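You operate a simulated robot arm through the tools that you are given. There is no shell and no other tool.

Carry out the task below with a simulated robot arm. There is one attempt and no reset: what you move stays moved.

## Task
Hang the blue-head probe in the stirrer clamp, loosen the clamp knob, lower the clamp and tighten the knob.
Fine: clamp all the way down, so that the probe dips into the sample on the plate. Leave the samples and the other controls.

Only the result counts: the job must be done as asked and must still hold three seconds after the hand-in. Knocking over, shifting, dropping, spilling or breaking anything else fails it.

## Robot
A 7-joint arm with a fingered hand, fixed in place. Base frame: the origin is at the foot of the arm, x ahead of it, y to its left, z up. Units: mm, rad, N and s.
With the tool pointing down near the work surface it reaches from about 360 to 840 mm from the base axis. Its first joint turns from -2.007 to 2.007 rad. Payload 5 kg.
The TCP is the grasp point between the finger pads, 32 mm short of the fingertips. In the tool frame z runs along the fingers and y along their closing line. Largest opening 160 mm; the body of the gripper starts 89 mm behind the TCP. The gripper is a hand of 4 fingers: y runs from the thumb to the fingers, the wrist lies at [0, 0, -267] in the tool frame, and closing takes about 1.5 s.
Orientation is that of the tool frame in the base frame, as [roll, pitch, yaw] about the fixed x, y, z axes, in that order (R = Rz(yaw) Ry(pitch) Rx(roll)). With the fingers straight down and closing along the base's y, the tool's x points along the base's -x, its y along +y and its z along -z.

## Interface
- The arm moves only by the tool arm_command. Its argument "commands" is a list of rows, each a list of 6 numbers: the shift along the base's x, y, z in units of 25 mm (1.0 is 25 mm), then the turn, a rotation vector about the base's x, y, z in units of 4 degrees (1.0 is 4 degrees). In form: [[dx, dy, dz, ax, ay, az], ...]. A call has 1 to 20 rows; each row shifts and turns the commanded pose from where the row before left it. "grip" is the opening, from 0 (shut) to 1 (fully open), set as the call begins (left out, the last holds). A call with a number of a shift or a turn outside -1 to 1 is refused whole. A row lasts 0.2 s, in which the tool goes at most 50 mm and 0.15 rad; a call with a longer step from one row to the next is refused whole, and so is a gripper value outside its range. Where a pose cannot be reached the arm comes as near as it can. A force on the tool above 40 N (or 10 N above the force at the start of the call, whichever is more), or a blocked arm, ends the call early, and 0.2 s more pass. Each finger travels about 108 mm/s and halts on what it meets, pressing with about 31 N; the grip force reading is that of the motor and also rises with nothing between the fingers. The clock runs only during rows and for 0.2 s after the last one: add rows that do not move to give the fingers time. It gives the time, the measured TCP pose, the force on the tool (base axes), the opening and the grip force at its end, in the units of the frame above (readings bear some noise), with the torque about the TCP (base axes, N m) and any sound that the robot's microphone picked up, and new pictures: "views" is both (left out), scene, wrist or none.
- Cameras (640 x 400 px; columns grow to the right, rows downward): "scene" is fixed at [49.2, 650.1, 1795.3]; the picture's right is [-0.94, -0.33, 0.00], its down [-0.14, 0.39, -0.91] and it looks along [0.30, -0.86, -0.41] (base axes); focal length 320 px, centre (320, 200). "wrist" rides on the gripper at [80, -4, -114] in the tool frame; the picture's right is [0.05, 1.00, 0.00], its down [-0.82, 0.04, -0.58] and it looks along [-0.58, 0.03, 0.82] (tool axes); focal length 265 px, centre (320, 200). There is no depth. A picture from a camera that has moved, and an enlarged one, comes with that camera's place and axes in the base frame and with its lens.
- raise_lower(by): slides the trunk up (or, below 0, down) by that many mm; the arm rides with it, the base frame stays. It gives what a move gives, with no picture.
- curl_fingers(finger1, finger2, finger3, thumb_bend): sets how far each is bent, from 0 (flat) to 100 (curled in); at 30 the hand is open as for a grip, at 70 the pads meet at the TCP. One left out holds its place. A second passes; each finger stops where it meets its share of the squeeze, and holds until it gets a number again. A gripper value or a shape takes the hand back. It gives what a move gives, with no picture; readings hold the bend of each and the force on the fingers (four entries, about 0 where the hand has none), thumb and palm.
- grasp_type(shape): the hand has 4 fingers and takes this shape, open, in about a second: jaw (thumb against the fingers, like two jaws); tri (thumb and two fingers); tip (a fingertip pinch); poke (one finger out to press); point (the index stretched); flat (the hand flat); cup (the hand cupped); fist (a fist). The gripper value then closes the fingers along that shape, each until it touches; the sizes above hold for jaw. It gives what a move gives, with no picture.
- enlarge(camera, box): a new picture of the part [left, top, right, bottom] of that camera's present view, enlarged. The clock stands still meanwhile.
- hand_in(): hands the job in; it is judged then, once.

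Nothing tells you positions but the pictures and the camera data. Unless the task says otherwise, let go and move clear before handing in.

The tools are called after "Emit:" by a JSON object that holds its "op" and its "data". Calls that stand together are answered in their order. arm_command: Moves the arm, as the interface text tells. Its arguments: {"type":"object","properties":{"commands":{"type":"array","items":{"type":"array","items":{"type":"number"}}},"grip":{"type":"number"},"views":{"type":"string","enum":["both","scene","wrist","none"]}},"required":["commands"]} The other tools are called the same way: raise_lower (by) slides the trunk up or down; grasp_type (shape) gives the hand a shape; curl_fingers (finger1, finger2, finger3, thumb_bend) moves the fingers one by one; enlarge (camera, box) takes an enlarged picture of a part of a camera's view; hand_in () hands the job in.

At the start:

```text
time_s: 0.0
eef_pos: [247.5, -374.8, 1495.2]
ee_rot: [3.142, 0.001, 3.141]
contact_force: [-0.1, 1.0, 1.0]
torque: [-0.04, -0.02, 0.0]
gripper_width: 159.8
grasp_force: 0.0
shape: jaw
bend: [30.0, 30.0, 30.0, 30.0]
finger forces: [0.0, 0.0, 0.0, 0.0, 0.1, 0.0]
trunk travel left (down, up): [-925.0, 65.0]
```

scene: 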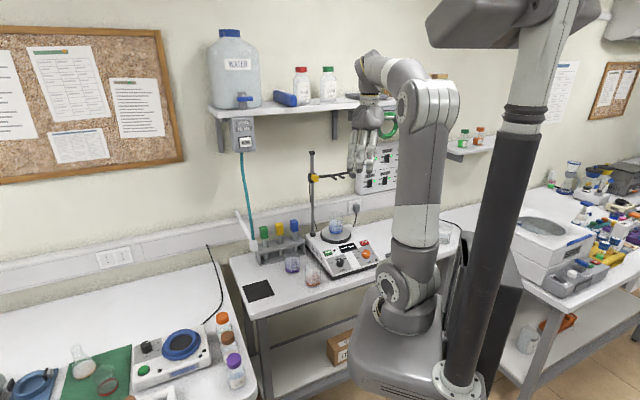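
wrist: 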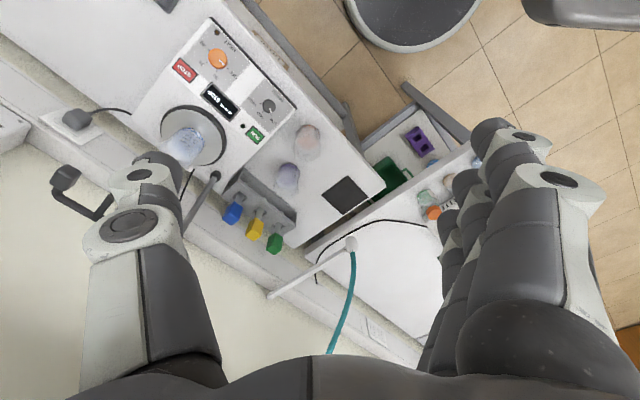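

I see a stirrer hotplate on the middle bench, with a stand rod and clamp behind it and a rack holding green, yellow and blue-headed probes. I'll look closer before I move anything.

Emit:
{"op": "enlarge", "data": {"camera": "scene", "box": [220, 140, 420, 300]}}

Emit:
{"op": "enlarge", "data": {"camera": "wrist", "box": [40, 80, 340, 270]}}

Emit:
{"op": "enlarge", "data": {"camera": "scene", "box": [290, 140, 390, 210]}}

Emit:
{"op": "enlarge", "data": {"camera": "scene", "box": [240, 205, 340, 295]}}

```text
2.50 times, centred on (320, 220) of scene
camera zoom: at [49.2, 650.1, 1795.3], right [-0.94, -0.33, 0.0], down [-0.14, 0.39, -0.91], along [0.3, -0.86, -0.41], focal length 801 px, centre (320, 150)
```

zoom: 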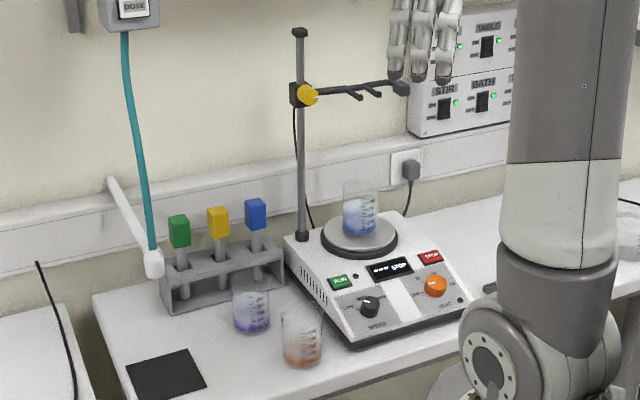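

```text
2.11 times, centred on (190, 175) of wrist
camera zoom: at [167.4, -377.6, 1607.5], right [-0.05, 1.0, 0.0], down [0.82, 0.04, 0.58], along [0.58, 0.03, -0.82], focal length 559 px, centre (594, 253)
```

zoom: 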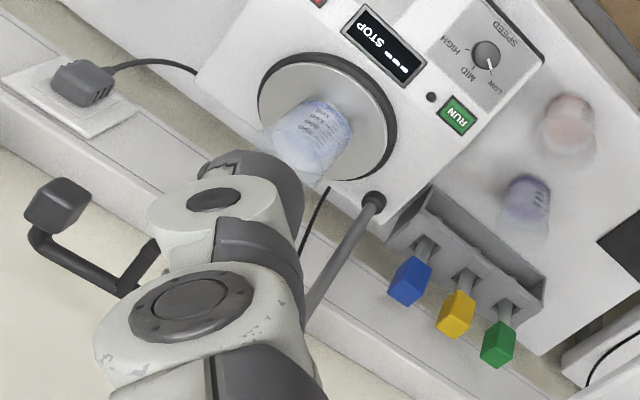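

```text
5.71 times, centred on (340, 175) of scene
camera zoom: at [49.2, 650.1, 1795.3], right [-0.94, -0.33, 0.0], down [-0.14, 0.39, -0.91], along [0.3, -0.86, -0.41], focal length 1831 px, centre (206, 343)
```

zoom: 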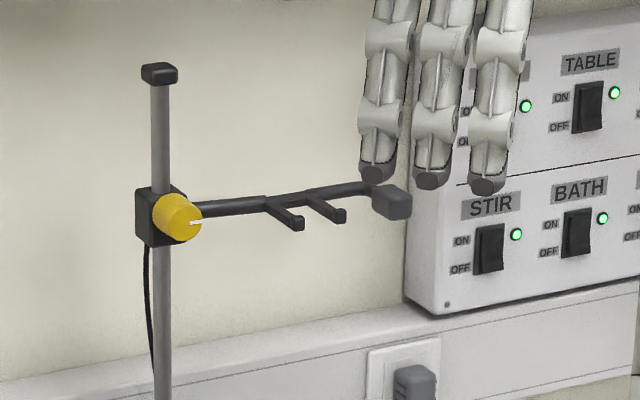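

```text
4.44 times, centred on (290, 250) of scene
camera zoom: at [49.2, 650.1, 1795.3], right [-0.94, -0.33, 0.0], down [-0.14, 0.39, -0.91], along [0.3, -0.86, -0.41], focal length 1424 px, centre (453, -22)
```

zoom: 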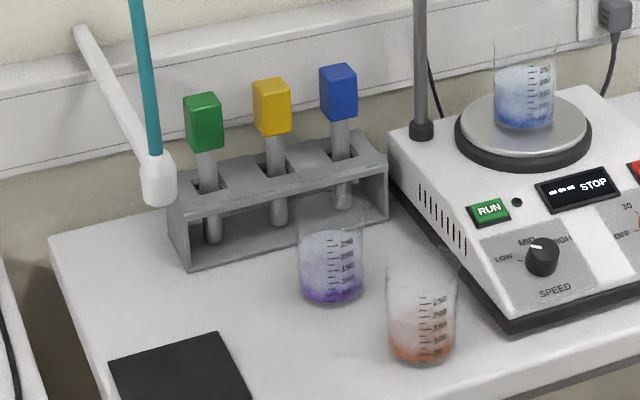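

The bench runs at about 45° to the base axes. I make the blue probe head about (615, -588, 1048), the rod foot about (538, -640, 986), the clamp at z ≈ 1285 and the plate about (428, -675, 986). I'll turn the hand 45° to line up with the bench and move to a safe viewing pose in front of the rack.

Emit:
{"op": "arm_command", "data": {"commands": [[0.633, -0.12, -0.4, 0, 0, -0.9375], [0.633, -0.12, -0.4, 0, 0, -0.9375], [0.633, -0.12, -0.4, 0, 0, -0.9375], [0.633, -0.12, -0.4, 0, 0, -0.9375], [0.633, -0.12, -0.4, 0, 0, -0.9375], [0.633, -0.12, -0.4, 0, 0, -0.9375], [0.633, -0.12, -0.4, 0, 0, -0.9375], [0.633, -0.12, -0.4, 0, 0, -0.9375], [0.633, -0.12, -0.4, 0, 0, -0.9375], [0.633, -0.12, -0.4, 0, 0, -0.9375], [0.633, -0.12, -0.4, 0, 0, -0.9375], [0.633, -0.12, -0.4, 0, 0, -0.9375]]}}

```text
time_s: 2.6
eef_pos: [423.5, -416.3, 1364.5]
ee_rot: [3.088, -0.005, 2.416]
contact_force: [0.2, -0.5, -0.6]
torque: [-0.03, 0.0, 0.01]
gripper_width: 159.6
grasp_force: 0.1
shape: jaw
bend: [30.0, 30.0, 30.0, 30.0]
finger forces: [0.0, 0.0, 0.0, 0.1, 0.0, 0.0]
out of reach, approached as far as the arm can: row 1, 2
trunk travel left (down, up): [-925.0, 65.0]
camera wrist: at [357.5, -369.7, 1477.6], right [0.62, 0.78, 0.05], down [0.62, -0.53, 0.58], along [0.48, -0.33, -0.82], focal length 265 px, centre (320, 200)
```

scene: 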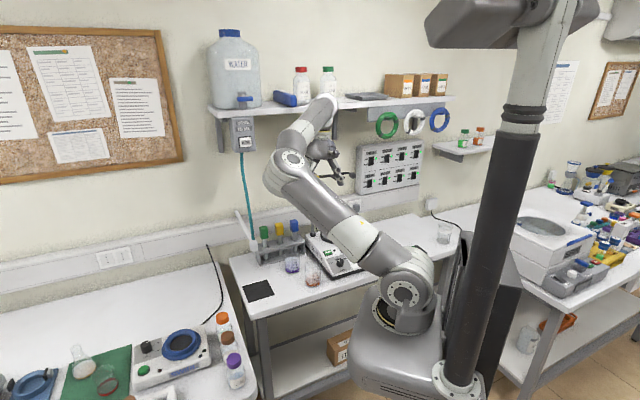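
wrist: 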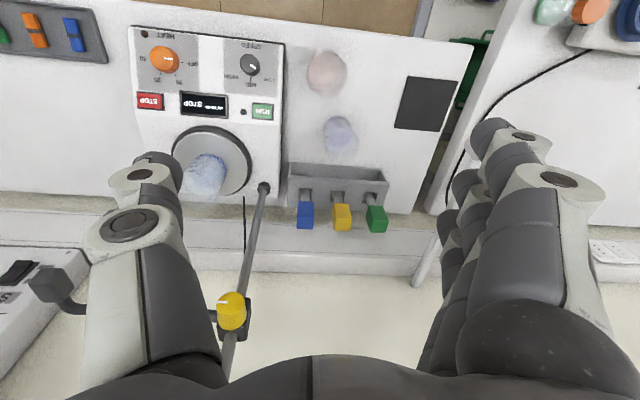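

The hand is nearly aligned with the bench, and the knob, rod and rack all show in the wrist view. I'll let it settle and enlarge the clamp and the rack.

Emit:
{"op": "arm_command", "data": {"commands": [[0, 0, 0, 0, 0, 0], [0, 0, 0, 0, 0, 0]], "views": "none"}}

Emit:
{"op": "enlarge", "data": {"camera": "wrist", "box": [160, 140, 400, 380]}}

Emit:
{"op": "enlarge", "data": {"camera": "scene", "box": [250, 80, 450, 205]}}

```text
time_s: 3.2
eef_pos: [422.6, -414.1, 1365.6]
ee_rot: [3.09, -0.003, 2.415]
contact_force: [-0.8, 0.1, 0.4]
torque: [-0.03, 0.0, 0.03]
gripper_width: 159.7
grasp_force: 0.1
shape: jaw
bend: [30.0, 30.0, 30.0, 30.0]
finger forces: [0.1, 0.0, 0.0, 0.1, 0.0, 0.0]
trunk travel left (down, up): [-925.0, 65.0]
```

```text
1.67 times, centred on (280, 260) of wrist
camera zoom: at [356.0, -369.0, 1478.2], right [0.62, 0.78, 0.05], down [0.62, -0.53, 0.58], along [0.48, -0.33, -0.82], focal length 442 px, centre (387, 100)
```

zoom: 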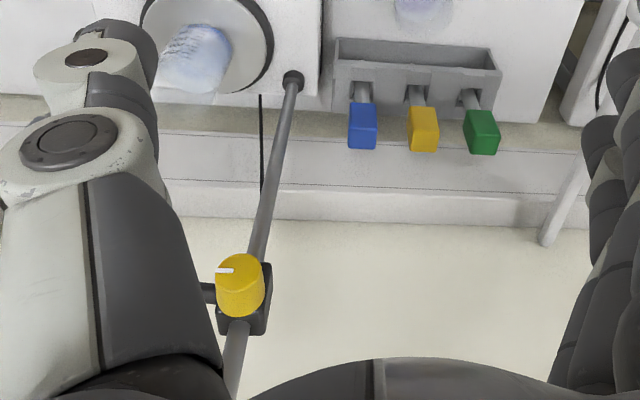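

```text
3.20 times, centred on (350, 142) of scene
camera zoom: at [49.2, 650.1, 1795.3], right [-0.94, -0.33, 0.0], down [-0.14, 0.39, -0.91], along [0.3, -0.86, -0.41], focal length 1025 px, centre (224, 384)
```

zoom: 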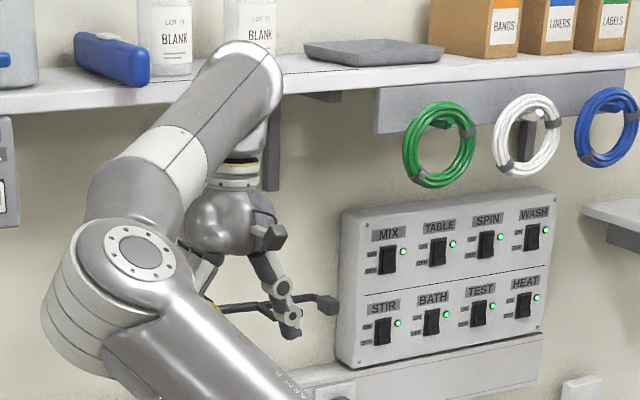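

Before planning the grasp I want to see what the hand shapes look like. I'm in free space, so I'll try "tip" and then "tri" and check each in the wrist camera.

Emit:
{"op": "grasp_type", "data": {"shape": "tip"}}

Emit:
{"op": "enlarge", "data": {"camera": "wrist", "box": [0, 0, 640, 400]}}

Emit:
{"op": "grasp_type", "data": {"shape": "tri"}}

Emit:
{"op": "enlarge", "data": {"camera": "wrist", "box": [0, 0, 640, 400]}}

```text
time_s: 4.1
eef_pos: [423.1, -415.2, 1366.7]
ee_rot: [3.088, -0.002, 2.416]
contact_force: [-0.5, -1.2, -0.2]
torque: [0.03, -0.02, -0.01]
gripper_width: 159.8
grasp_force: 0.1
shape: tip
bend: [1.0, 30.0, 1.0, 30.0]
finger forces: [0.1, 0.0, 0.1, 0.1, 0.0, 0.0]
trunk travel left (down, up): [-925.0, 65.0]
```

```text
1.00 times, centred on (320, 200) of wrist (not enlarged: the box is as wide or as high as the picture)
camera zoom: at [356.3, -369.1, 1478.1], right [0.62, 0.78, 0.05], down [0.62, -0.53, 0.58], along [0.48, -0.33, -0.82], focal length 265 px, centre (320, 200)
```

zoom: 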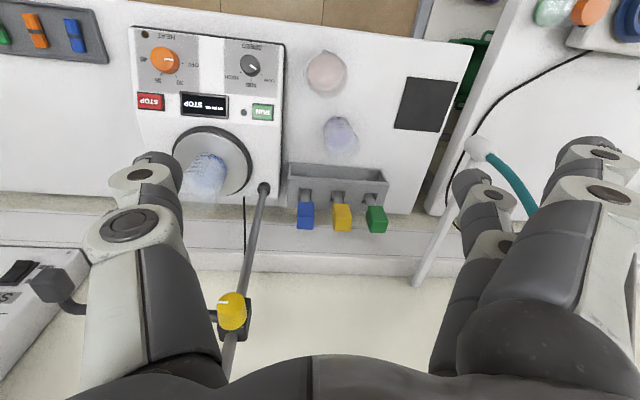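

```text
time_s: 5.0
eef_pos: [422.4, -414.9, 1364.9]
ee_rot: [3.089, -0.004, 2.416]
contact_force: [0.3, 0.2, 0.7]
torque: [0.01, -0.02, -0.01]
gripper_width: 159.9
grasp_force: 0.1
shape: tri
bend: [30.0, 30.0, 1.0, 30.0]
finger forces: [0.0, 0.0, 0.0, 0.0, 0.0, 0.1]
trunk travel left (down, up): [-925.0, 65.0]
```

```text
1.00 times, centred on (320, 200) of wrist (not enlarged: the box is as wide or as high as the picture)
camera zoom: at [356.3, -369.2, 1478.1], right [0.62, 0.78, 0.05], down [0.62, -0.53, 0.58], along [0.48, -0.33, -0.82], focal length 265 px, centre (320, 200)
```

zoom: 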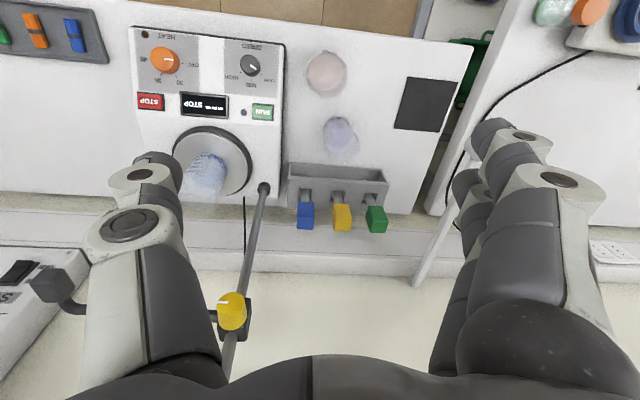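

Finger 1 sits on the camera side and finger 2 is centred opposite the thumb. I'll tilt the hand to about 60° from vertical so it reaches forward towards the wall, which keeps it clear of the rod, knob and shelf, and stop in front of and above the rack.

Emit:
{"op": "arm_command", "data": {"commands": [[0, 0, 0, -0.55, 0.49, -0.85], [0.286, -0.218, -0.527, -0.964, -0.964, 0], [0.286, -0.218, -0.527, -0.964, -0.964, 0], [0.286, -0.218, -0.527, -0.964, -0.964, 0], [0.286, -0.218, -0.527, -0.964, -0.964, 0], [0.286, -0.218, -0.527, -0.964, -0.964, 0], [0.286, -0.218, -0.527, -0.964, -0.964, 0], [0.286, -0.218, -0.527, -0.964, -0.964, 0], [0.286, -0.218, -0.527, -0.964, -0.964, 0], [0.286, -0.218, -0.527, -0.964, -0.964, 0], [0.286, -0.218, -0.527, -0.964, -0.964, 0], [0.286, -0.218, -0.527, -0.964, -0.964, 0], [0, 0, 0, 0, 0, 0]]}}

```text
time_s: 7.5
eef_pos: [441.0, -437.1, 1421.2]
ee_rot: [2.827, 1.184, 2.106]
contact_force: [-0.3, -0.4, -1.4]
torque: [-0.02, 0.01, 0.0]
gripper_width: 160.3
grasp_force: 0.0
shape: tri
bend: [30.0, 30.0, 1.0, 30.0]
finger forces: [0.1, 0.0, 0.0, 0.0, 0.0, 0.0]
out of reach, approached as far as the arm can: row 10, 11, 12
trunk travel left (down, up): [-925.0, 65.0]
stopped in row 12: the arm was blocked; the commanded pose is now the measured one
camera wrist: at [341.4, -344.9, 1384.9], right [0.66, 0.75, 0.07], down [-0.23, 0.11, 0.97], along [0.72, -0.65, 0.24], focal length 265 px, centre (320, 200)
```

scene: 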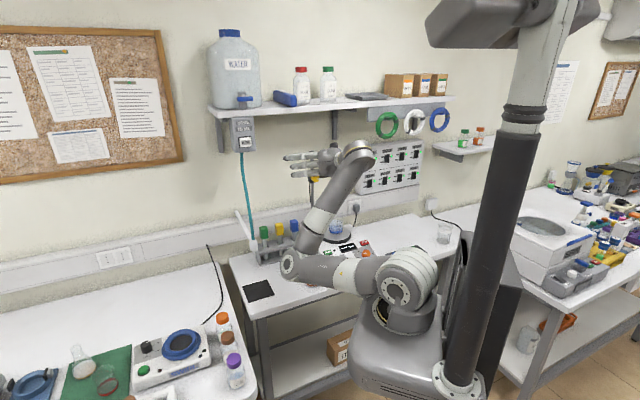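
wrist: 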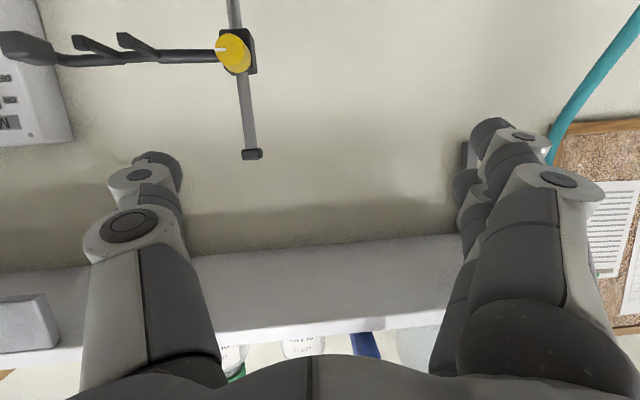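

The elbow swung low over the bench and the arm reported being blocked. I'll look closely at the elbow before I move again.

Emit:
{"op": "enlarge", "data": {"camera": "scene", "box": [220, 190, 440, 330]}}

Emit:
{"op": "enlarge", "data": {"camera": "scene", "box": [260, 130, 420, 230]}}

Emit:
{"op": "enlarge", "data": {"camera": "wrist", "box": [0, 0, 320, 200]}}

```text
2.86 times, centred on (330, 260) of scene
camera zoom: at [49.2, 650.1, 1795.3], right [-0.94, -0.33, 0.0], down [-0.14, 0.39, -0.91], along [0.3, -0.86, -0.41], focal length 915 px, centre (291, 29)
```

zoom: 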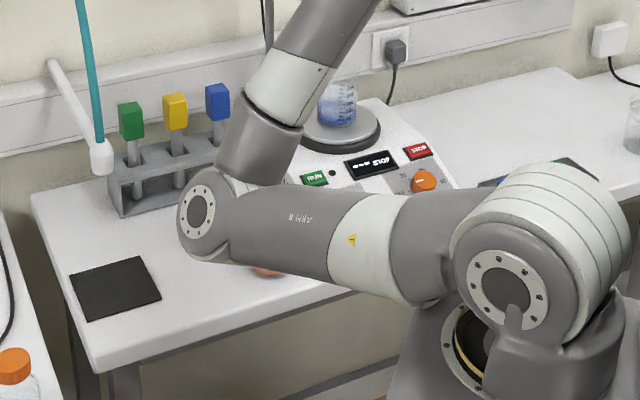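

```text
4.00 times, centred on (340, 180) of scene
camera zoom: at [49.2, 650.1, 1795.3], right [-0.94, -0.33, 0.0], down [-0.14, 0.39, -0.91], along [0.3, -0.86, -0.41], focal length 1282 px, centre (240, 280)
```

zoom: 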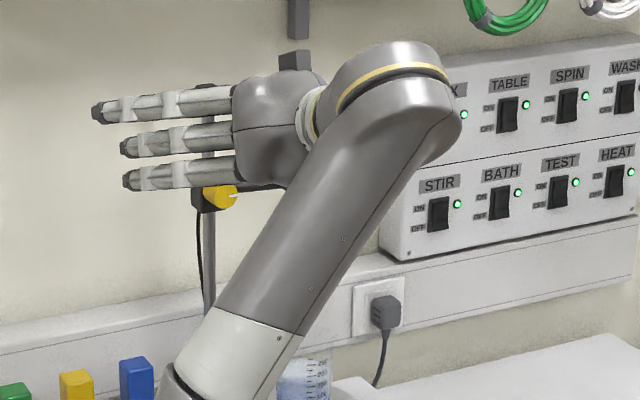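

```text
2.00 times, centred on (160, 100) of wrist
camera zoom: at [341.4, -344.9, 1384.9], right [0.66, 0.75, 0.07], down [-0.23, 0.11, 0.97], along [0.72, -0.65, 0.24], focal length 531 px, centre (640, 400)
```

zoom: 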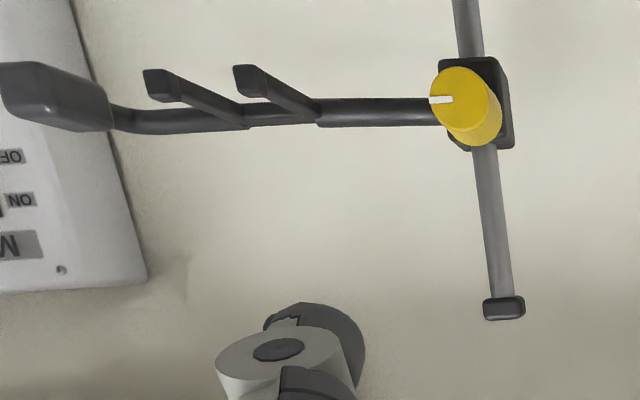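

The beakers haven't moved. The elbow is actually well in front of the bench, so the block was a wrist-bend limit. I'll ease off to a 45° tilt and move the hand further out and left, to extend the arm more comfortably.

Emit:
{"op": "arm_command", "data": {"commands": [[0.643, -0.103, -0.607, 0.487, 0.906, -0.042], [0.643, -0.103, -0.607, 0.487, 0.906, -0.042], [0.643, -0.103, -0.607, 0.487, 0.906, -0.042], [0.643, -0.103, -0.607, 0.487, 0.906, -0.042], [0.643, -0.103, -0.607, 0.487, 0.906, -0.042], [0.643, -0.103, -0.607, 0.487, 0.906, -0.042], [0, 0, 0, 0, 0, 0]]}}

```text
time_s: 9.1
eef_pos: [524.2, -447.9, 1329.6]
ee_rot: [-3.139, 0.776, 2.36]
contact_force: [0.8, -0.1, 0.5]
torque: [0.02, -0.03, 0.01]
gripper_width: 160.1
grasp_force: 0.1
shape: tri
bend: [30.0, 30.0, 1.0, 30.0]
finger forces: [0.1, 0.1, 0.0, 0.0, 0.1, 0.0]
out of reach, approached as far as the arm can: row 2, 4, 5, 6
trunk travel left (down, up): [-925.0, 65.0]
camera wrist: at [424.1, -354.0, 1353.2], right [0.68, 0.73, -0.04], down [0.16, -0.09, 0.98], along [0.72, -0.67, -0.18], focal length 265 px, centre (320, 200)
```

scene: 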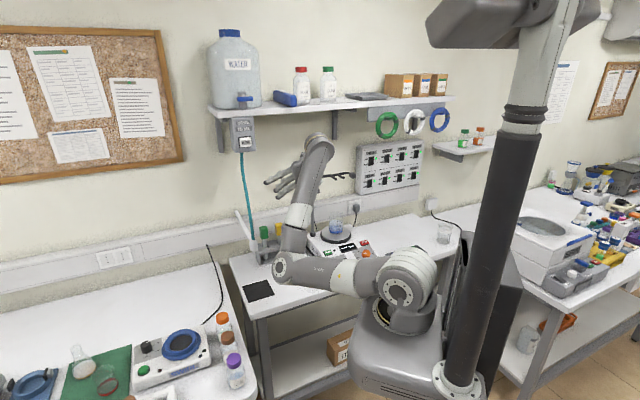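
wrist: 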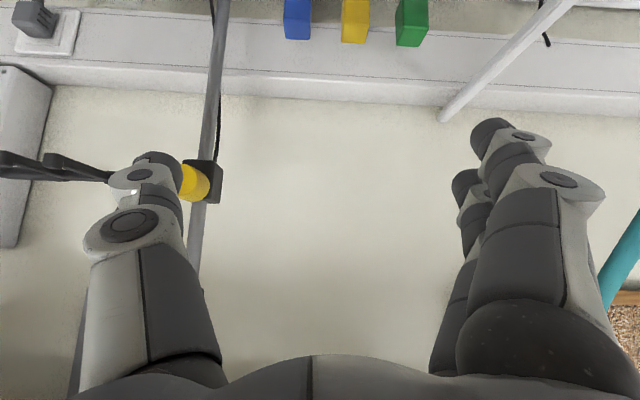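

The hand is now aligned at about 45° tilt with the arm comfortable. I'll shape it for the grasp by curling finger 1 (the lower one) out of the way and half-closing the rest, then look.

Emit:
{"op": "curl_fingers", "data": {"finger1": 100, "finger2": 50, "finger3": 50, "thumb_bend": 50}}

Emit:
{"op": "enlarge", "data": {"camera": "wrist", "box": [0, 0, 640, 400]}}

Emit:
{"op": "enlarge", "data": {"camera": "scene", "box": [250, 120, 370, 200]}}

```text
time_s: 10.1
eef_pos: [525.1, -447.8, 1329.5]
ee_rot: [-3.139, 0.775, 2.361]
contact_force: [0.4, -0.5, -0.7]
torque: [0.02, 0.0, -0.02]
gripper_width: 62.1
grasp_force: 0.0
shape: fingers
bend: [100.0, 50.0, 50.0, 50.0]
finger forces: [0.0, 0.0, 0.0, 0.1, 0.0, 0.0]
trunk travel left (down, up): [-925.0, 65.0]
```

```text
1.00 times, centred on (320, 200) of wrist (not enlarged: the box is as wide or as high as the picture)
camera zoom: at [424.2, -353.6, 1353.2], right [0.68, 0.73, -0.04], down [0.16, -0.09, 0.98], along [0.72, -0.67, -0.18], focal length 265 px, centre (320, 200)
```

zoom: 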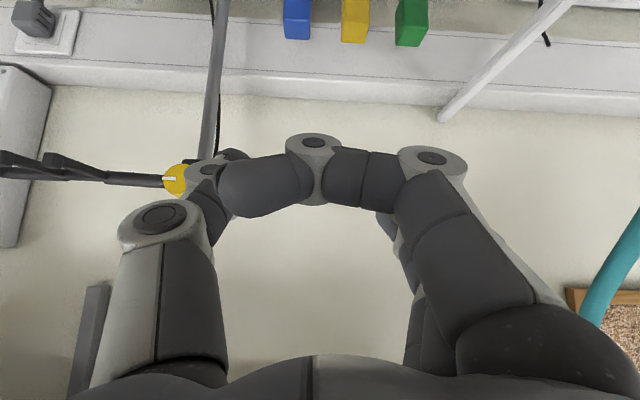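

```text
5.00 times, centred on (310, 160) of scene
camera zoom: at [49.2, 650.1, 1795.3], right [-0.94, -0.33, 0.0], down [-0.14, 0.39, -0.91], along [0.3, -0.86, -0.41], focal length 1602 px, centre (370, 400)
```

zoom: 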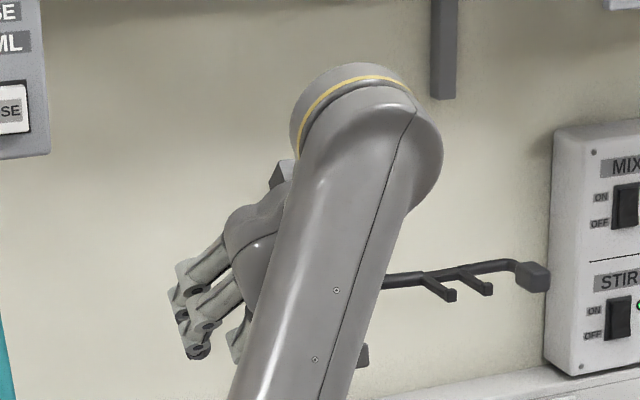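

Finger 1 curls across in front of the palm, which leaves the space near the fingertips free. I'll measure the probe heads and the clamp more closely before committing.

Emit:
{"op": "enlarge", "data": {"camera": "scene", "box": [236, 206, 316, 276]}}

Emit:
{"op": "enlarge", "data": {"camera": "wrist", "box": [180, 0, 460, 120]}}

Emit:
{"op": "enlarge", "data": {"camera": "scene", "box": [300, 160, 380, 200]}}

```text
5.71 times, centred on (276, 241) of scene
camera zoom: at [49.2, 650.1, 1795.3], right [-0.94, -0.33, 0.0], down [-0.14, 0.39, -0.91], along [0.3, -0.86, -0.41], focal length 1831 px, centre (571, -34)
```

zoom: 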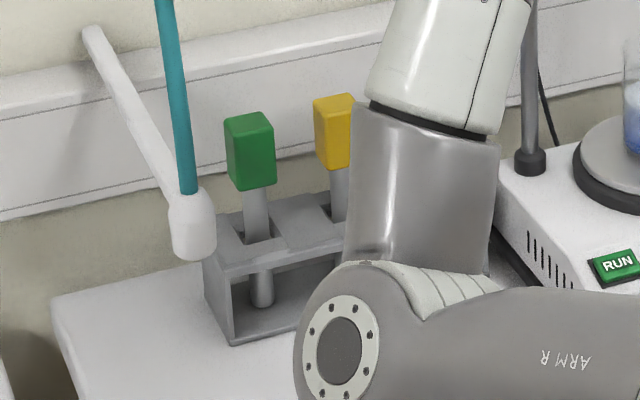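

```text
2.29 times, centred on (320, 60) of wrist
camera zoom: at [424.2, -353.6, 1353.2], right [0.68, 0.73, -0.04], down [0.16, -0.09, 0.98], along [0.72, -0.67, -0.18], focal length 607 px, centre (320, 520)
```

zoom: 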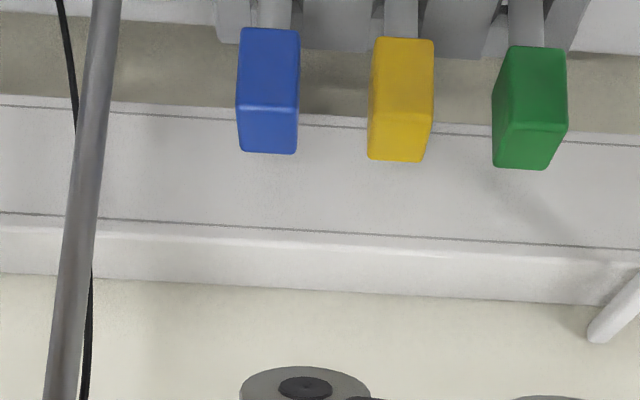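

```text
8.00 times, centred on (340, 180) of scene
camera zoom: at [49.2, 650.1, 1795.3], right [-0.94, -0.33, 0.0], down [-0.14, 0.39, -0.91], along [0.3, -0.86, -0.41], focal length 2563 px, centre (160, 360)
```

zoom: 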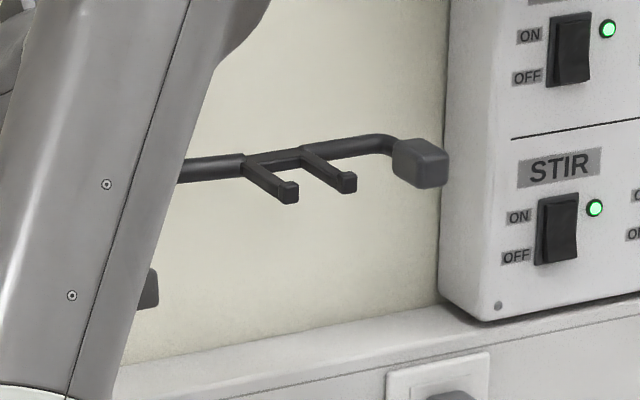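

Each probe head is about 34 × 32 × 50 mm (z ≈ 1028–1078), and the shaft is about 20 mm thick. I'll tilt to 60° and descend in front of the rack at a safe standoff.

Emit:
{"op": "arm_command", "data": {"commands": [[-0.08, -0.164, -0.9, -0.345, -0.345, 0], [-0.08, -0.164, -0.9, -0.345, -0.345, 0], [-0.08, -0.164, -0.9, -0.345, -0.345, 0], [-0.08, -0.164, -0.9, -0.345, -0.345, 0], [-0.08, -0.164, -0.9, -0.345, -0.345, 0], [-0.08, -0.164, -0.9, -0.345, -0.345, 0], [-0.08, -0.164, -0.9, -0.345, -0.345, 0], [-0.08, -0.164, -0.9, -0.345, -0.345, 0], [0, 0, 0, 0, 0, 0]]}}

```text
time_s: 10.9
eef_pos: [482.7, -431.7, 1380.7]
ee_rot: [2.959, 1.025, 2.231]
contact_force: [1.1, 0.6, 0.5]
torque: [0.01, -0.03, 0.0]
gripper_width: 62.4
grasp_force: 0.0
shape: fingers
bend: [100.0, 50.0, 50.0, 50.0]
finger forces: [0.0, 0.0, 0.0, 0.1, 0.0, 0.0]
out of reach, approached as far as the arm can: row 1, 2, 3, 4
trunk travel left (down, up): [-925.0, 65.0]
stopped in row 4: the arm was blocked; the commanded pose is now the measured one
camera wrist: at [379.1, -339.2, 1368.5], right [0.66, 0.75, 0.05], down [-0.09, 0.02, 1.0], along [0.74, -0.66, 0.08], focal length 265 px, centre (320, 200)
```

scene: 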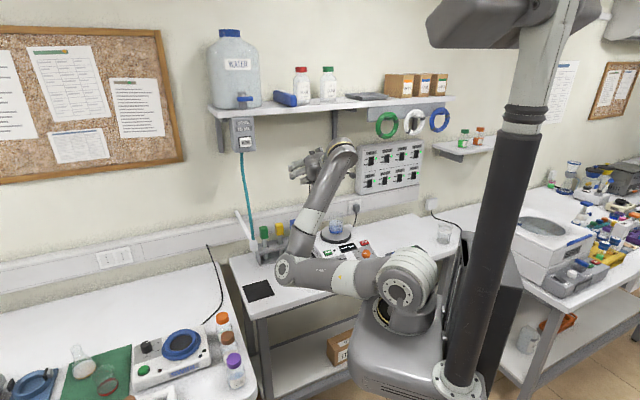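
wrist: 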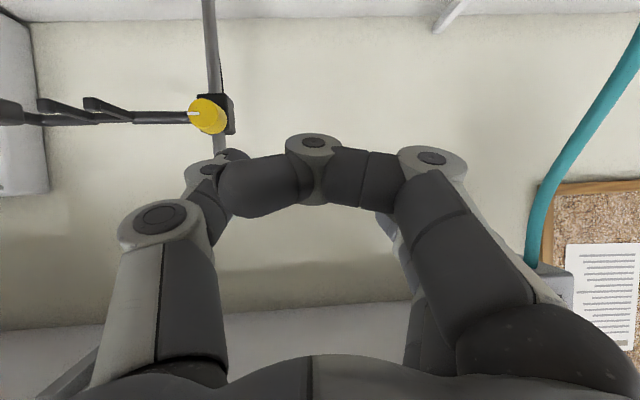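

The arm is stuck at a wrist limit when folded close in. At longer reach it should be comfortable, so I'll extend forward first, staying left of the clamp, and then descend.

Emit:
{"op": "arm_command", "data": {"commands": [[0.664, -0.393, -0.326, -0.05, 0.336, -0.08], [0.664, -0.393, -0.326, -0.05, 0.336, -0.08], [0.664, -0.393, -0.326, -0.05, 0.336, -0.08], [0.664, -0.393, -0.326, -0.05, 0.336, -0.08], [0.664, -0.393, -0.326, -0.05, 0.336, -0.08], [0, 0, 0, 0, 0, 0]]}}

```text
time_s: 12.3
eef_pos: [487.1, -453.8, 1365.0]
ee_rot: [-3.136, 0.948, 2.365]
contact_force: [-0.1, -0.2, 0.3]
torque: [0.02, 0.05, -0.02]
gripper_width: 62.0
grasp_force: 0.0
shape: fingers
bend: [100.0, 50.0, 50.0, 50.0]
finger forces: [0.0, 0.1, 0.0, 0.0, 0.1, 0.1]
out of reach, approached as far as the arm can: row 1, 2, 3, 4, 5
trunk travel left (down, up): [-925.0, 65.0]
camera wrist: at [384.6, -358.0, 1364.6], right [0.68, 0.73, -0.05], down [0.04, 0.03, 1.0], along [0.73, -0.68, -0.01], focal length 265 px, centre (320, 200)
```

scene: 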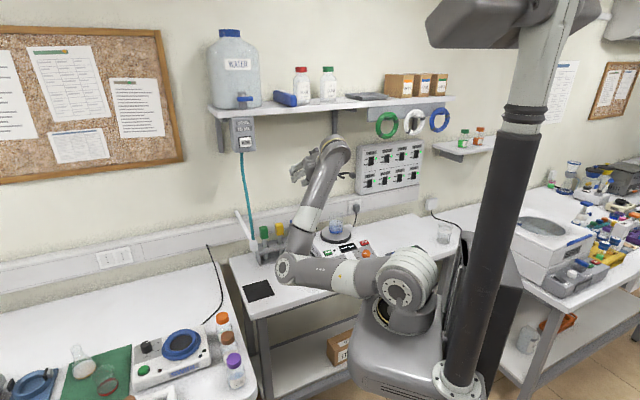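
wrist: 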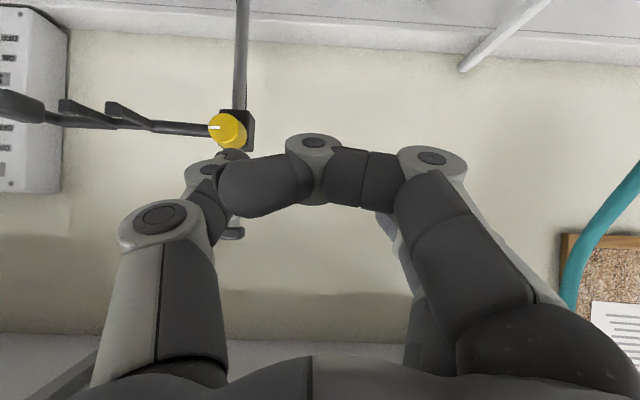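

The IK is pinned at a wrist limit with the elbow low. Lowering the trunk leaves the joint angles alone, so I'll untilt, let the elbow come back up, lower the trunk, and then tilt with the wrist held roughly in place.

Emit:
{"op": "arm_command", "data": {"commands": [[-0.28, 0.262, 0, 0.873, 0.873, 0], [-0.28, 0.262, 0, 0.873, 0.873, 0], [-0.28, 0.262, 0, 0.873, 0.873, 0], [-0.28, 0.262, 0, 0.873, 0.873, 0], [-0.28, 0.262, 0, 0.873, 0.873, 0], [-0.28, 0.262, 0, 0.873, 0.873, 0], [-0.28, 0.262, 0, 0.873, 0.873, 0], [-0.28, 0.262, 0, 0.873, 0.873, 0], [-0.28, 0.262, 0, 0.873, 0.873, 0], [-0.28, 0.262, 0, 0.873, 0.873, 0], [-0.28, 0.262, 0, 0.873, 0.873, 0], [0, 0, 0, 0, 0, 0]]}}

```text
time_s: 14.9
eef_pos: [410.1, -380.5, 1365.2]
ee_rot: [-3.141, 0.005, 2.36]
contact_force: [-0.2, -0.3, -0.1]
torque: [0.01, -0.02, 0.0]
gripper_width: 62.0
grasp_force: 0.1
shape: fingers
bend: [100.0, 50.0, 50.0, 50.0]
finger forces: [0.0, 0.0, 0.1, 0.0, 0.1, 0.1]
trunk travel left (down, up): [-925.0, 65.0]
camera wrist: at [349.6, -326.6, 1477.6], right [0.67, 0.75, 0.0], down [0.61, -0.54, 0.58], along [0.43, -0.39, -0.81], focal length 265 px, centre (320, 200)
```

scene: 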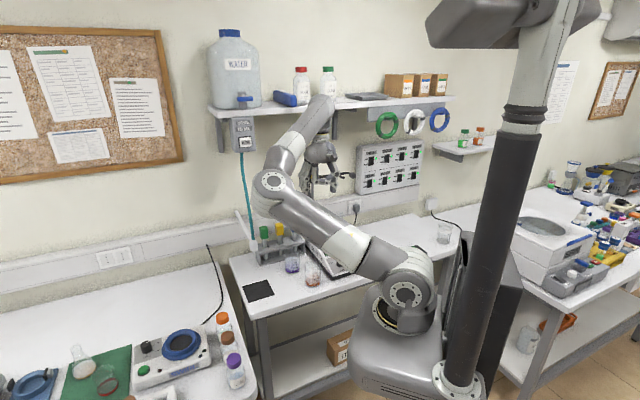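
wrist: 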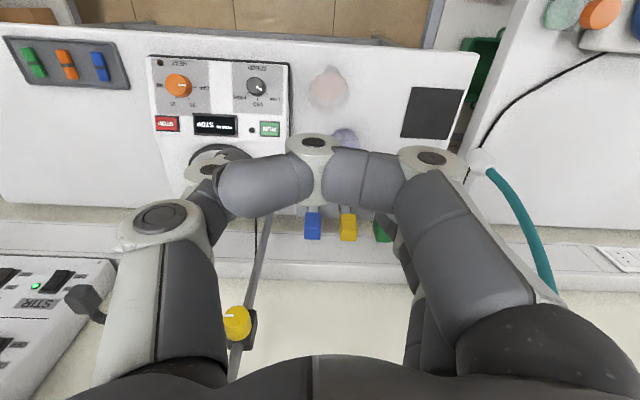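

That worked: the hand is vertical at (410, -381, 1365) and the elbow is back up. I'll lower the trunk 200 mm, which leaves the fingertips well above the beakers.

Emit:
{"op": "raise_lower", "data": {"by": -200}}

```text
time_s: 17.1
eef_pos: [410.3, -381.4, 1165.1]
ee_rot: [3.141, 0.006, 2.359]
contact_force: [0.5, 0.0, 0.0]
torque: [-0.01, -0.01, 0.0]
gripper_width: 62.1
grasp_force: 0.1
shape: fingers
bend: [100.0, 50.0, 50.0, 50.0]
finger forces: [0.1, 0.1, 0.0, 0.1, 0.0, 0.1]
trunk travel left (down, up): [-725.0, 265.0]
```

Now I'll tilt the hand to 60° with the wrist held roughly in place, so the TCP swings forward and slightly up, left of the clamp.

Emit:
{"op": "arm_command", "data": {"commands": [[0.769, -0.667, 0.048, -0.964, -0.964, 0], [0.761, -0.659, 0.144, -0.964, -0.964, 0], [0.749, -0.648, 0.24, -0.964, -0.964, 0], [0.73, -0.628, 0.332, -0.964, -0.964, 0], [0.704, -0.602, 0.424, -0.964, -0.964, 0], [0.673, -0.571, 0.508, -0.964, -0.964, 0], [0.639, -0.537, 0.588, -0.964, -0.964, 0], [0.594, -0.492, 0.668, -0.964, -0.964, 0], [0.546, -0.444, 0.732, -0.964, -0.964, 0], [0.495, -0.393, 0.8, -0.964, -0.964, 0], [0.438, -0.337, 0.856, -0.964, -0.964, 0], [0, 0, 0, 0, 0, 0]]}}

```text
time_s: 19.6
eef_pos: [475.4, -485.3, 1300.2]
ee_rot: [-3.135, 1.051, 2.37]
contact_force: [-0.4, 0.1, 0.0]
torque: [0.0, 0.0, 0.0]
gripper_width: 62.4
grasp_force: 0.1
shape: fingers
bend: [100.0, 50.0, 50.0, 50.0]
finger forces: [0.0, 0.1, 0.1, 0.1, 0.0, 0.1]
out of reach, approached as far as the arm can: row 8, 9, 10, 11
trunk travel left (down, up): [-725.0, 265.0]
camera wrist: at [374.1, -390.9, 1284.9], right [0.68, 0.73, -0.05], down [-0.04, 0.1, 0.99], along [0.73, -0.68, 0.1], focal length 265 px, centre (320, 200)
```

scene: 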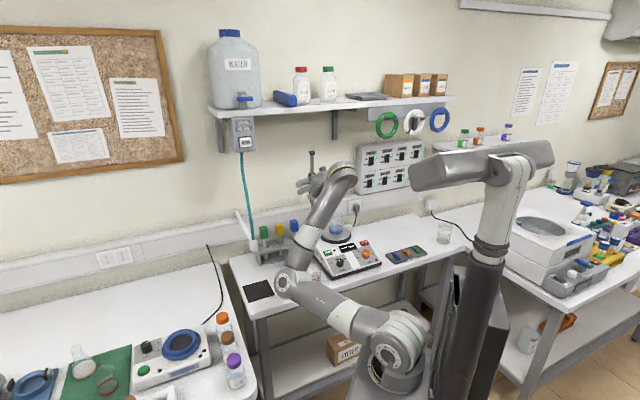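
wrist: 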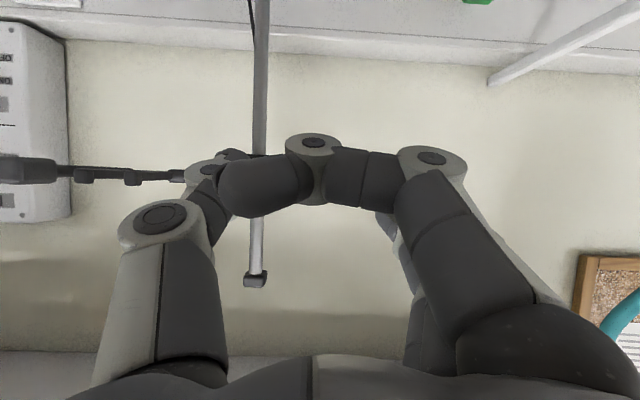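

The orientation is good, but the reach stopped about 110 mm short. I'll probe which direction is limited with small test moves in free space.

Emit:
{"op": "arm_command", "data": {"commands": [[0.35, -0.35, -0.9, 0, 0, 0], [0.35, -0.35, -0.9, 0, 0, 0], [0.35, -0.35, -0.9, 0, 0, 0], [0, 0, 0, 0, 0, 0]], "views": "none"}}

Emit:
{"op": "enlarge", "data": {"camera": "scene", "box": [250, 140, 450, 400]}}

```text
time_s: 20.6
eef_pos: [463.8, -495.5, 1237.8]
ee_rot: [-3.137, 1.052, 2.366]
contact_force: [0.2, 0.7, 0.2]
torque: [0.05, -0.01, 0.01]
gripper_width: 62.2
grasp_force: 0.1
shape: fingers
bend: [100.0, 50.0, 50.0, 50.0]
finger forces: [0.0, 0.0, 0.0, 0.0, 0.0, 0.0]
out of reach, approached as far as the arm can: row 1, 2, 3
trunk travel left (down, up): [-725.0, 265.0]
```

```text
1.54 times, centred on (350, 270) of scene
camera zoom: at [49.2, 650.1, 1795.3], right [-0.94, -0.33, 0.0], down [-0.14, 0.39, -0.91], along [0.3, -0.86, -0.41], focal length 493 px, centre (274, 92)
```

zoom: 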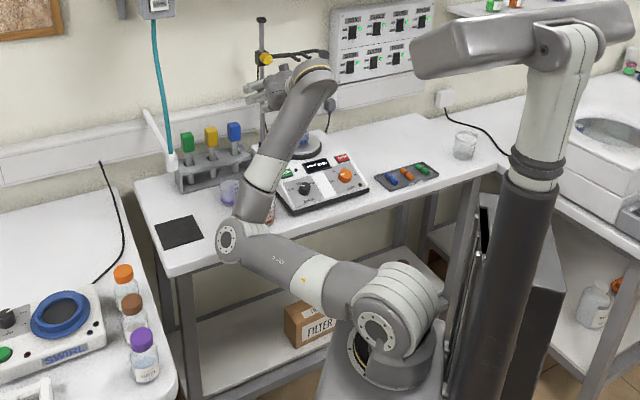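

The upper arm has stayed at azimuth ≈0 (base joint unturned), which forces the elbow sideways and pins the arm roll joints. I'll go back to the tucked upright pose, then re-seat the base joint: swing left while tucked, then sweep back while extended, in open space.

Emit:
{"op": "arm_command", "data": {"commands": [[-0.196, 0.416, -0.137, 0.969, 0.969, 0], [-0.196, 0.416, -0.137, 0.969, 0.969, 0], [-0.196, 0.416, -0.137, 0.969, 0.969, 0], [-0.196, 0.416, -0.137, 0.969, 0.969, 0], [-0.196, 0.416, -0.137, 0.969, 0.969, 0], [-0.196, 0.416, -0.137, 0.969, 0.969, 0], [-0.196, 0.416, -0.137, 0.969, 0.969, 0], [-0.196, 0.416, -0.137, 0.969, 0.969, 0], [-0.196, 0.416, -0.137, 0.969, 0.969, 0], [-0.196, 0.416, -0.137, 0.969, 0.969, 0], [-0.196, 0.416, -0.137, 0.969, 0.969, 0], [-0.815, 0.03, 0.475, 0, 0, 0], [-0.815, 0.03, 0.475, 0, 0, 0], [-0.815, 0.03, 0.475, 0, 0, 0], [-0.815, 0.03, 0.475, 0, 0, 0], [-0.815, 0.03, 0.475, 0, 0, 0], [-0.815, 0.03, 0.475, 0, 0, 0], [-0.815, 0.03, 0.475, 0, 0, 0], [-0.815, 0.03, 0.475, 0, 0, 0]], "views": "scene"}}

```text
time_s: 24.6
eef_pos: [244.8, -375.4, 1297.9]
ee_rot: [3.141, 0.002, 2.359]
contact_force: [0.2, 0.0, 0.2]
torque: [0.02, -0.01, -0.02]
gripper_width: 62.2
grasp_force: 0.3
shape: fingers
bend: [100.0, 50.0, 50.0, 50.0]
finger forces: [0.0, 0.0, 0.0, 0.0, 0.0, 0.1]
trunk travel left (down, up): [-725.0, 265.0]
```

scene: 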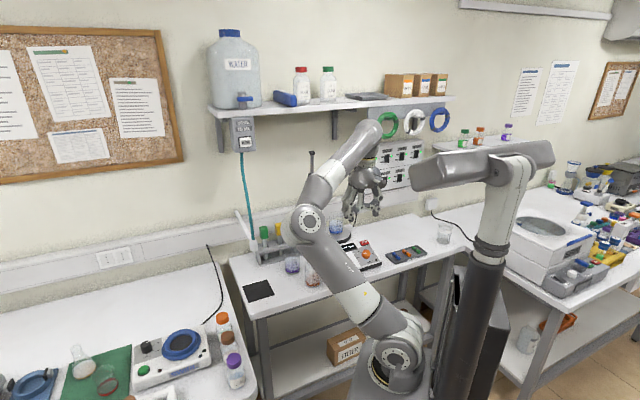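

The elbow is still off to the left. I'll raise the trunk back up and swing the arm out to the open space on the left, nearly straight, so I can re-seat the arm's roll joints.

Emit:
{"op": "raise_lower", "data": {"by": 200}}

Emit:
{"op": "arm_command", "data": {"commands": [[0.9, 0.39, -0.52, 0, 0, 0.488], [0.9, 0.39, -0.52, 0, 0, 0.488], [0.9, 0.39, -0.52, 0, 0, 0.488], [0.9, 0.39, -0.52, 0, 0, 0.488], [0.9, 0.39, -0.52, 0, 0, 0.488], [0.9, 0.39, -0.52, 0, 0, 0.488], [0.9, 0.39, -0.52, 0, 0, 0.488], [0.9, 0.39, -0.52, 0, 0, 0.488], [0.9, 0.39, -0.52, 0, 0, 0.488], [0.9, 0.39, -0.52, 0, 0, 0.488], [0.9, 0.39, -0.52, 0, 0, 0.488], [0.9, 0.39, -0.52, 0, 0, 0.488]], "views": "scene"}}

```text
time_s: 26.8
eef_pos: [245.6, -375.1, 1496.6]
ee_rot: [-3.141, 0.001, 2.359]
contact_force: [0.2, 0.0, 0.3]
torque: [0.05, 0.01, 0.0]
gripper_width: 62.0
grasp_force: 0.1
shape: fingers
bend: [100.0, 50.0, 50.0, 50.0]
finger forces: [0.1, 0.0, 0.0, 0.1, 0.0, 0.0]
trunk travel left (down, up): [-925.0, 65.0]
```

```text
time_s: 29.4
eef_pos: [515.1, -257.3, 1340.8]
ee_rot: [-3.14, 0.0, 2.767]
contact_force: [0.0, -0.2, -0.4]
torque: [0.0, 0.01, 0.04]
gripper_width: 61.9
grasp_force: 0.1
shape: fingers
bend: [100.0, 50.0, 50.0, 50.0]
finger forces: [0.1, 0.0, 0.1, 0.0, 0.0, 0.0]
trunk travel left (down, up): [-925.0, 65.0]
```

scene: 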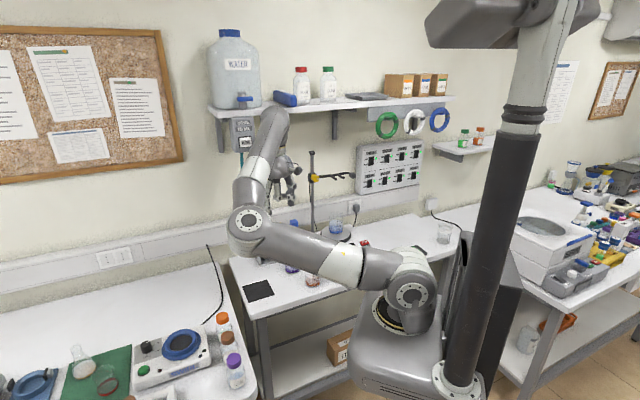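

Emit:
{"op": "arm_command", "data": {"commands": [[0.9, 0.39, -0.52, 0, 0, 0.488], [0.9, 0.39, -0.52, 0, 0, 0.488], [0.9, 0.39, -0.52, 0, 0, 0.488], [0.9, 0.39, -0.52, 0, 0, 0.488], [0.9, 0.39, -0.52, 0, 0, 0.488], [0.9, 0.39, -0.52, 0, 0, 0.488], [0.9, 0.39, -0.52, 0, 0, 0.488], [0.9, 0.39, -0.52, 0, 0, 0.488], [0.9, 0.39, -0.52, 0, 0, 0.488], [0.9, 0.39, -0.52, 0, 0, 0.488], [0.9, 0.39, -0.52, 0, 0, 0.488]], "views": "scene"}}

```text
time_s: 31.8
eef_pos: [763.3, -150.9, 1196.4]
ee_rot: [3.142, -0.001, 3.141]
contact_force: [0.0, 0.2, -0.4]
torque: [0.01, 0.05, -0.01]
gripper_width: 62.0
grasp_force: 0.1
shape: fingers
bend: [100.0, 50.0, 50.0, 50.0]
finger forces: [0.0, 0.0, 0.0, 0.1, 0.0, 0.1]
trunk travel left (down, up): [-925.0, 65.0]
```

scene: 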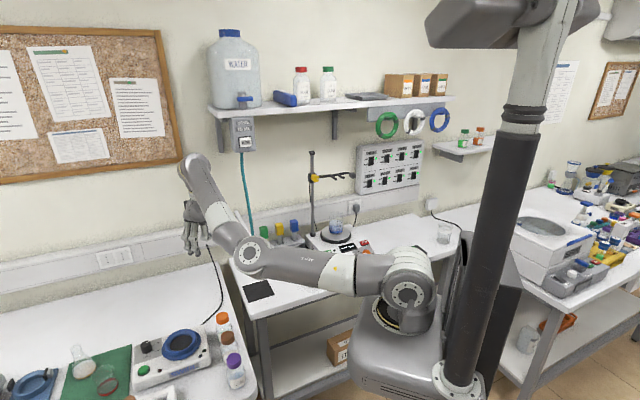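

The arm is now about 45° short of straight, out in open space. I'll extend a bit more and then roll the hand sideways about the arm axis, which should rotate the upper-arm roll joint back towards centre.

Emit:
{"op": "arm_command", "data": {"commands": [[0.74, -0.14, -0.26, 0, 0, 0], [0.74, -0.14, -0.26, 0, 0, 0], [0, 0, 0, 0, 0, 0]], "views": "none"}}

Emit:
{"op": "arm_command", "data": {"commands": [[0.124, 0.716, 0.128, 0.975, -0.19, 0.12], [0.124, 0.716, 0.128, 0.975, -0.19, 0.12], [0.124, 0.716, 0.128, 0.975, -0.19, 0.12], [0.124, 0.716, 0.128, 0.975, -0.19, 0.12], [0.124, 0.716, 0.128, 0.975, -0.19, 0.12], [0.08, 0.636, 0.364, 0.975, -0.19, 0.12], [0.08, 0.636, 0.364, 0.975, -0.19, 0.12], [0.08, 0.636, 0.364, 0.975, -0.19, 0.12], [0.08, 0.636, 0.364, 0.975, -0.19, 0.12], [0.08, 0.636, 0.364, 0.975, -0.19, 0.12], [0.024, 0.48, 0.56, 0.975, -0.19, 0.12], [0.024, 0.48, 0.56, 0.975, -0.19, 0.12], [0.024, 0.48, 0.56, 0.975, -0.19, 0.12], [0.024, 0.48, 0.56, 0.975, -0.19, 0.12], [0.024, 0.48, 0.56, 0.975, -0.19, 0.12], [-0.032, 0.264, 0.688, 0.975, -0.19, 0.12], [-0.032, 0.264, 0.688, 0.975, -0.19, 0.12], [-0.032, 0.264, 0.688, 0.975, -0.19, 0.12], [-0.032, 0.264, 0.688, 0.975, -0.19, 0.12], [-0.032, 0.264, 0.688, 0.975, -0.19, 0.12]], "views": "scene"}}

```text
time_s: 32.6
eef_pos: [788.0, -153.8, 1186.0]
ee_rot: [3.141, 0.0, -3.141]
contact_force: [-0.1, 0.2, 0.0]
torque: [0.01, -0.01, 0.01]
gripper_width: 62.1
grasp_force: 0.1
shape: fingers
bend: [100.0, 50.0, 50.0, 50.0]
finger forces: [0.1, 0.1, 0.0, 0.0, 0.0, 0.0]
out of reach, approached as far as the arm can: row 2
trunk travel left (down, up): [-925.0, 65.0]
```

```text
time_s: 36.8
eef_pos: [810.0, 79.0, 1363.4]
ee_rot: [1.763, 0.289, 3.104]
contact_force: [-0.9, 0.5, -0.6]
torque: [0.01, -0.01, -0.02]
gripper_width: 62.0
grasp_force: 0.0
shape: fingers
bend: [100.0, 50.0, 50.0, 50.0]
finger forces: [0.0, 0.1, 0.0, 0.1, 0.1, 0.0]
out of reach, approached as far as the arm can: row 9, 12, 15, 20
trunk travel left (down, up): [-925.0, 65.0]
```

scene: 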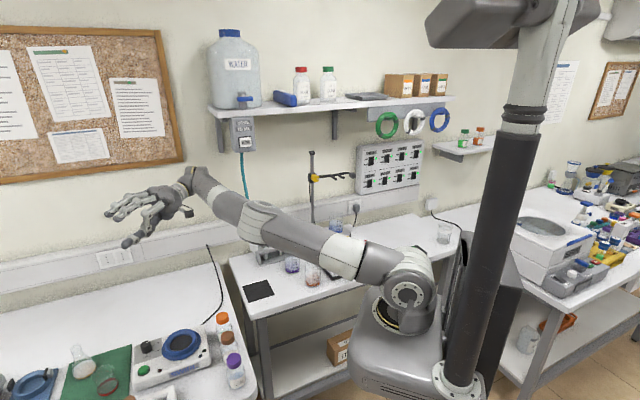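

The elbow has swung up. Now I'll retract towards the bench direction with the hand still pointing left, keeping that elbow posture.

Emit:
{"op": "arm_command", "data": {"commands": [[-0.544, -0.383, 0.276, 0, 0, -0.3375], [-0.544, -0.383, 0.276, 0, 0, -0.3375], [-0.544, -0.383, 0.276, 0, 0, -0.3375], [-0.544, -0.383, 0.276, 0, 0, -0.3375], [-0.544, -0.383, 0.276, 0, 0, -0.3375], [-0.544, -0.383, 0.276, 0, 0, -0.3375], [-0.544, -0.383, 0.276, 0, 0, -0.3375], [-0.544, -0.383, 0.276, 0, 0, -0.3375], [-0.544, -0.383, 0.276, 0, 0, -0.3375], [-0.544, -0.383, 0.276, 0, 0, -0.3375], [-0.544, -0.383, 0.276, 0, 0, -0.3375], [-0.544, -0.383, 0.276, 0, 0, -0.3375], [-0.544, -0.383, 0.276, 0, 0, -0.3375], [-0.544, -0.383, 0.276, 0, 0, -0.3375], [-0.544, -0.383, 0.276, 0, 0, -0.3375], [-0.544, -0.383, 0.276, 0, 0, -0.3375], [-0.544, -0.383, 0.276, 0, 0, -0.3375], [-0.544, -0.383, 0.276, 0, 0, -0.3375], [-0.544, -0.383, 0.276, 0, 0, -0.3375], [-0.544, -0.383, 0.276, 0, 0, -0.3375]], "views": "scene"}}

```text
time_s: 41.0
eef_pos: [536.2, -112.0, 1501.9]
ee_rot: [1.765, 0.287, 2.634]
contact_force: [0.5, 0.2, -0.7]
torque: [-0.01, 0.01, -0.03]
gripper_width: 61.9
grasp_force: 0.2
shape: fingers
bend: [100.0, 50.0, 50.0, 50.0]
finger forces: [0.0, 0.1, 0.0, 0.0, 0.0, 0.0]
trunk travel left (down, up): [-925.0, 65.0]
```

scene: 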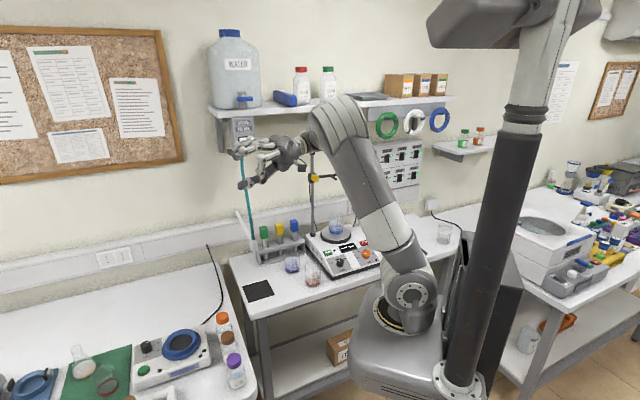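

The elbow is up now. I'll rotate the hand around to point forward and down at 60° over the bench, with the wrist roughly fixed, in two halves.

Emit:
{"op": "arm_command", "data": {"commands": [[0.324, -0.491, -0.451, -0.772, 0.0973, -0.6608], [0.324, -0.491, -0.451, -0.772, 0.0973, -0.6608], [0.324, -0.491, -0.451, -0.772, 0.0973, -0.6608], [0.324, -0.491, -0.451, -0.772, 0.0973, -0.6608], [0.324, -0.491, -0.451, -0.772, 0.0973, -0.6608], [0.324, -0.491, -0.451, -0.772, 0.0973, -0.6608], [0.145, -0.673, -0.269, -0.772, 0.0973, -0.6608], [0.145, -0.673, -0.269, -0.772, 0.0973, -0.6608], [0.145, -0.673, -0.269, -0.772, 0.0973, -0.6608], [0.145, -0.673, -0.269, -0.772, 0.0973, -0.6608], [0.145, -0.673, -0.269, -0.772, 0.0973, -0.6608], [0.145, -0.673, -0.269, -0.772, 0.0973, -0.6608]], "views": "scene"}}

```text
time_s: 43.6
eef_pos: [609.4, -286.2, 1393.8]
ee_rot: [2.384, 0.623, 2.345]
contact_force: [-0.1, 0.1, -0.1]
torque: [0.01, 0.02, 0.03]
gripper_width: 62.0
grasp_force: 0.1
shape: fingers
bend: [100.0, 50.0, 50.0, 50.0]
finger forces: [0.1, 0.1, 0.0, 0.0, 0.1, 0.0]
trunk travel left (down, up): [-925.0, 65.0]
```

scene: 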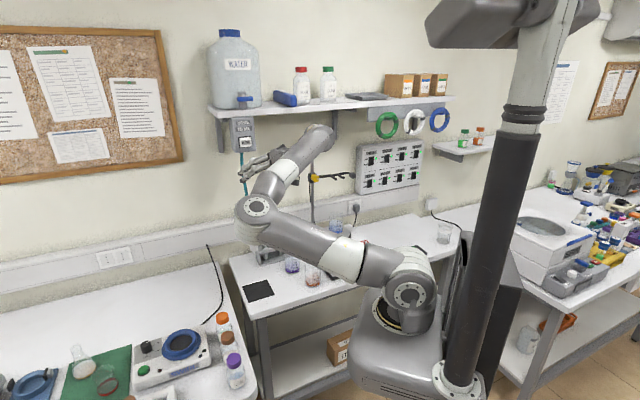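

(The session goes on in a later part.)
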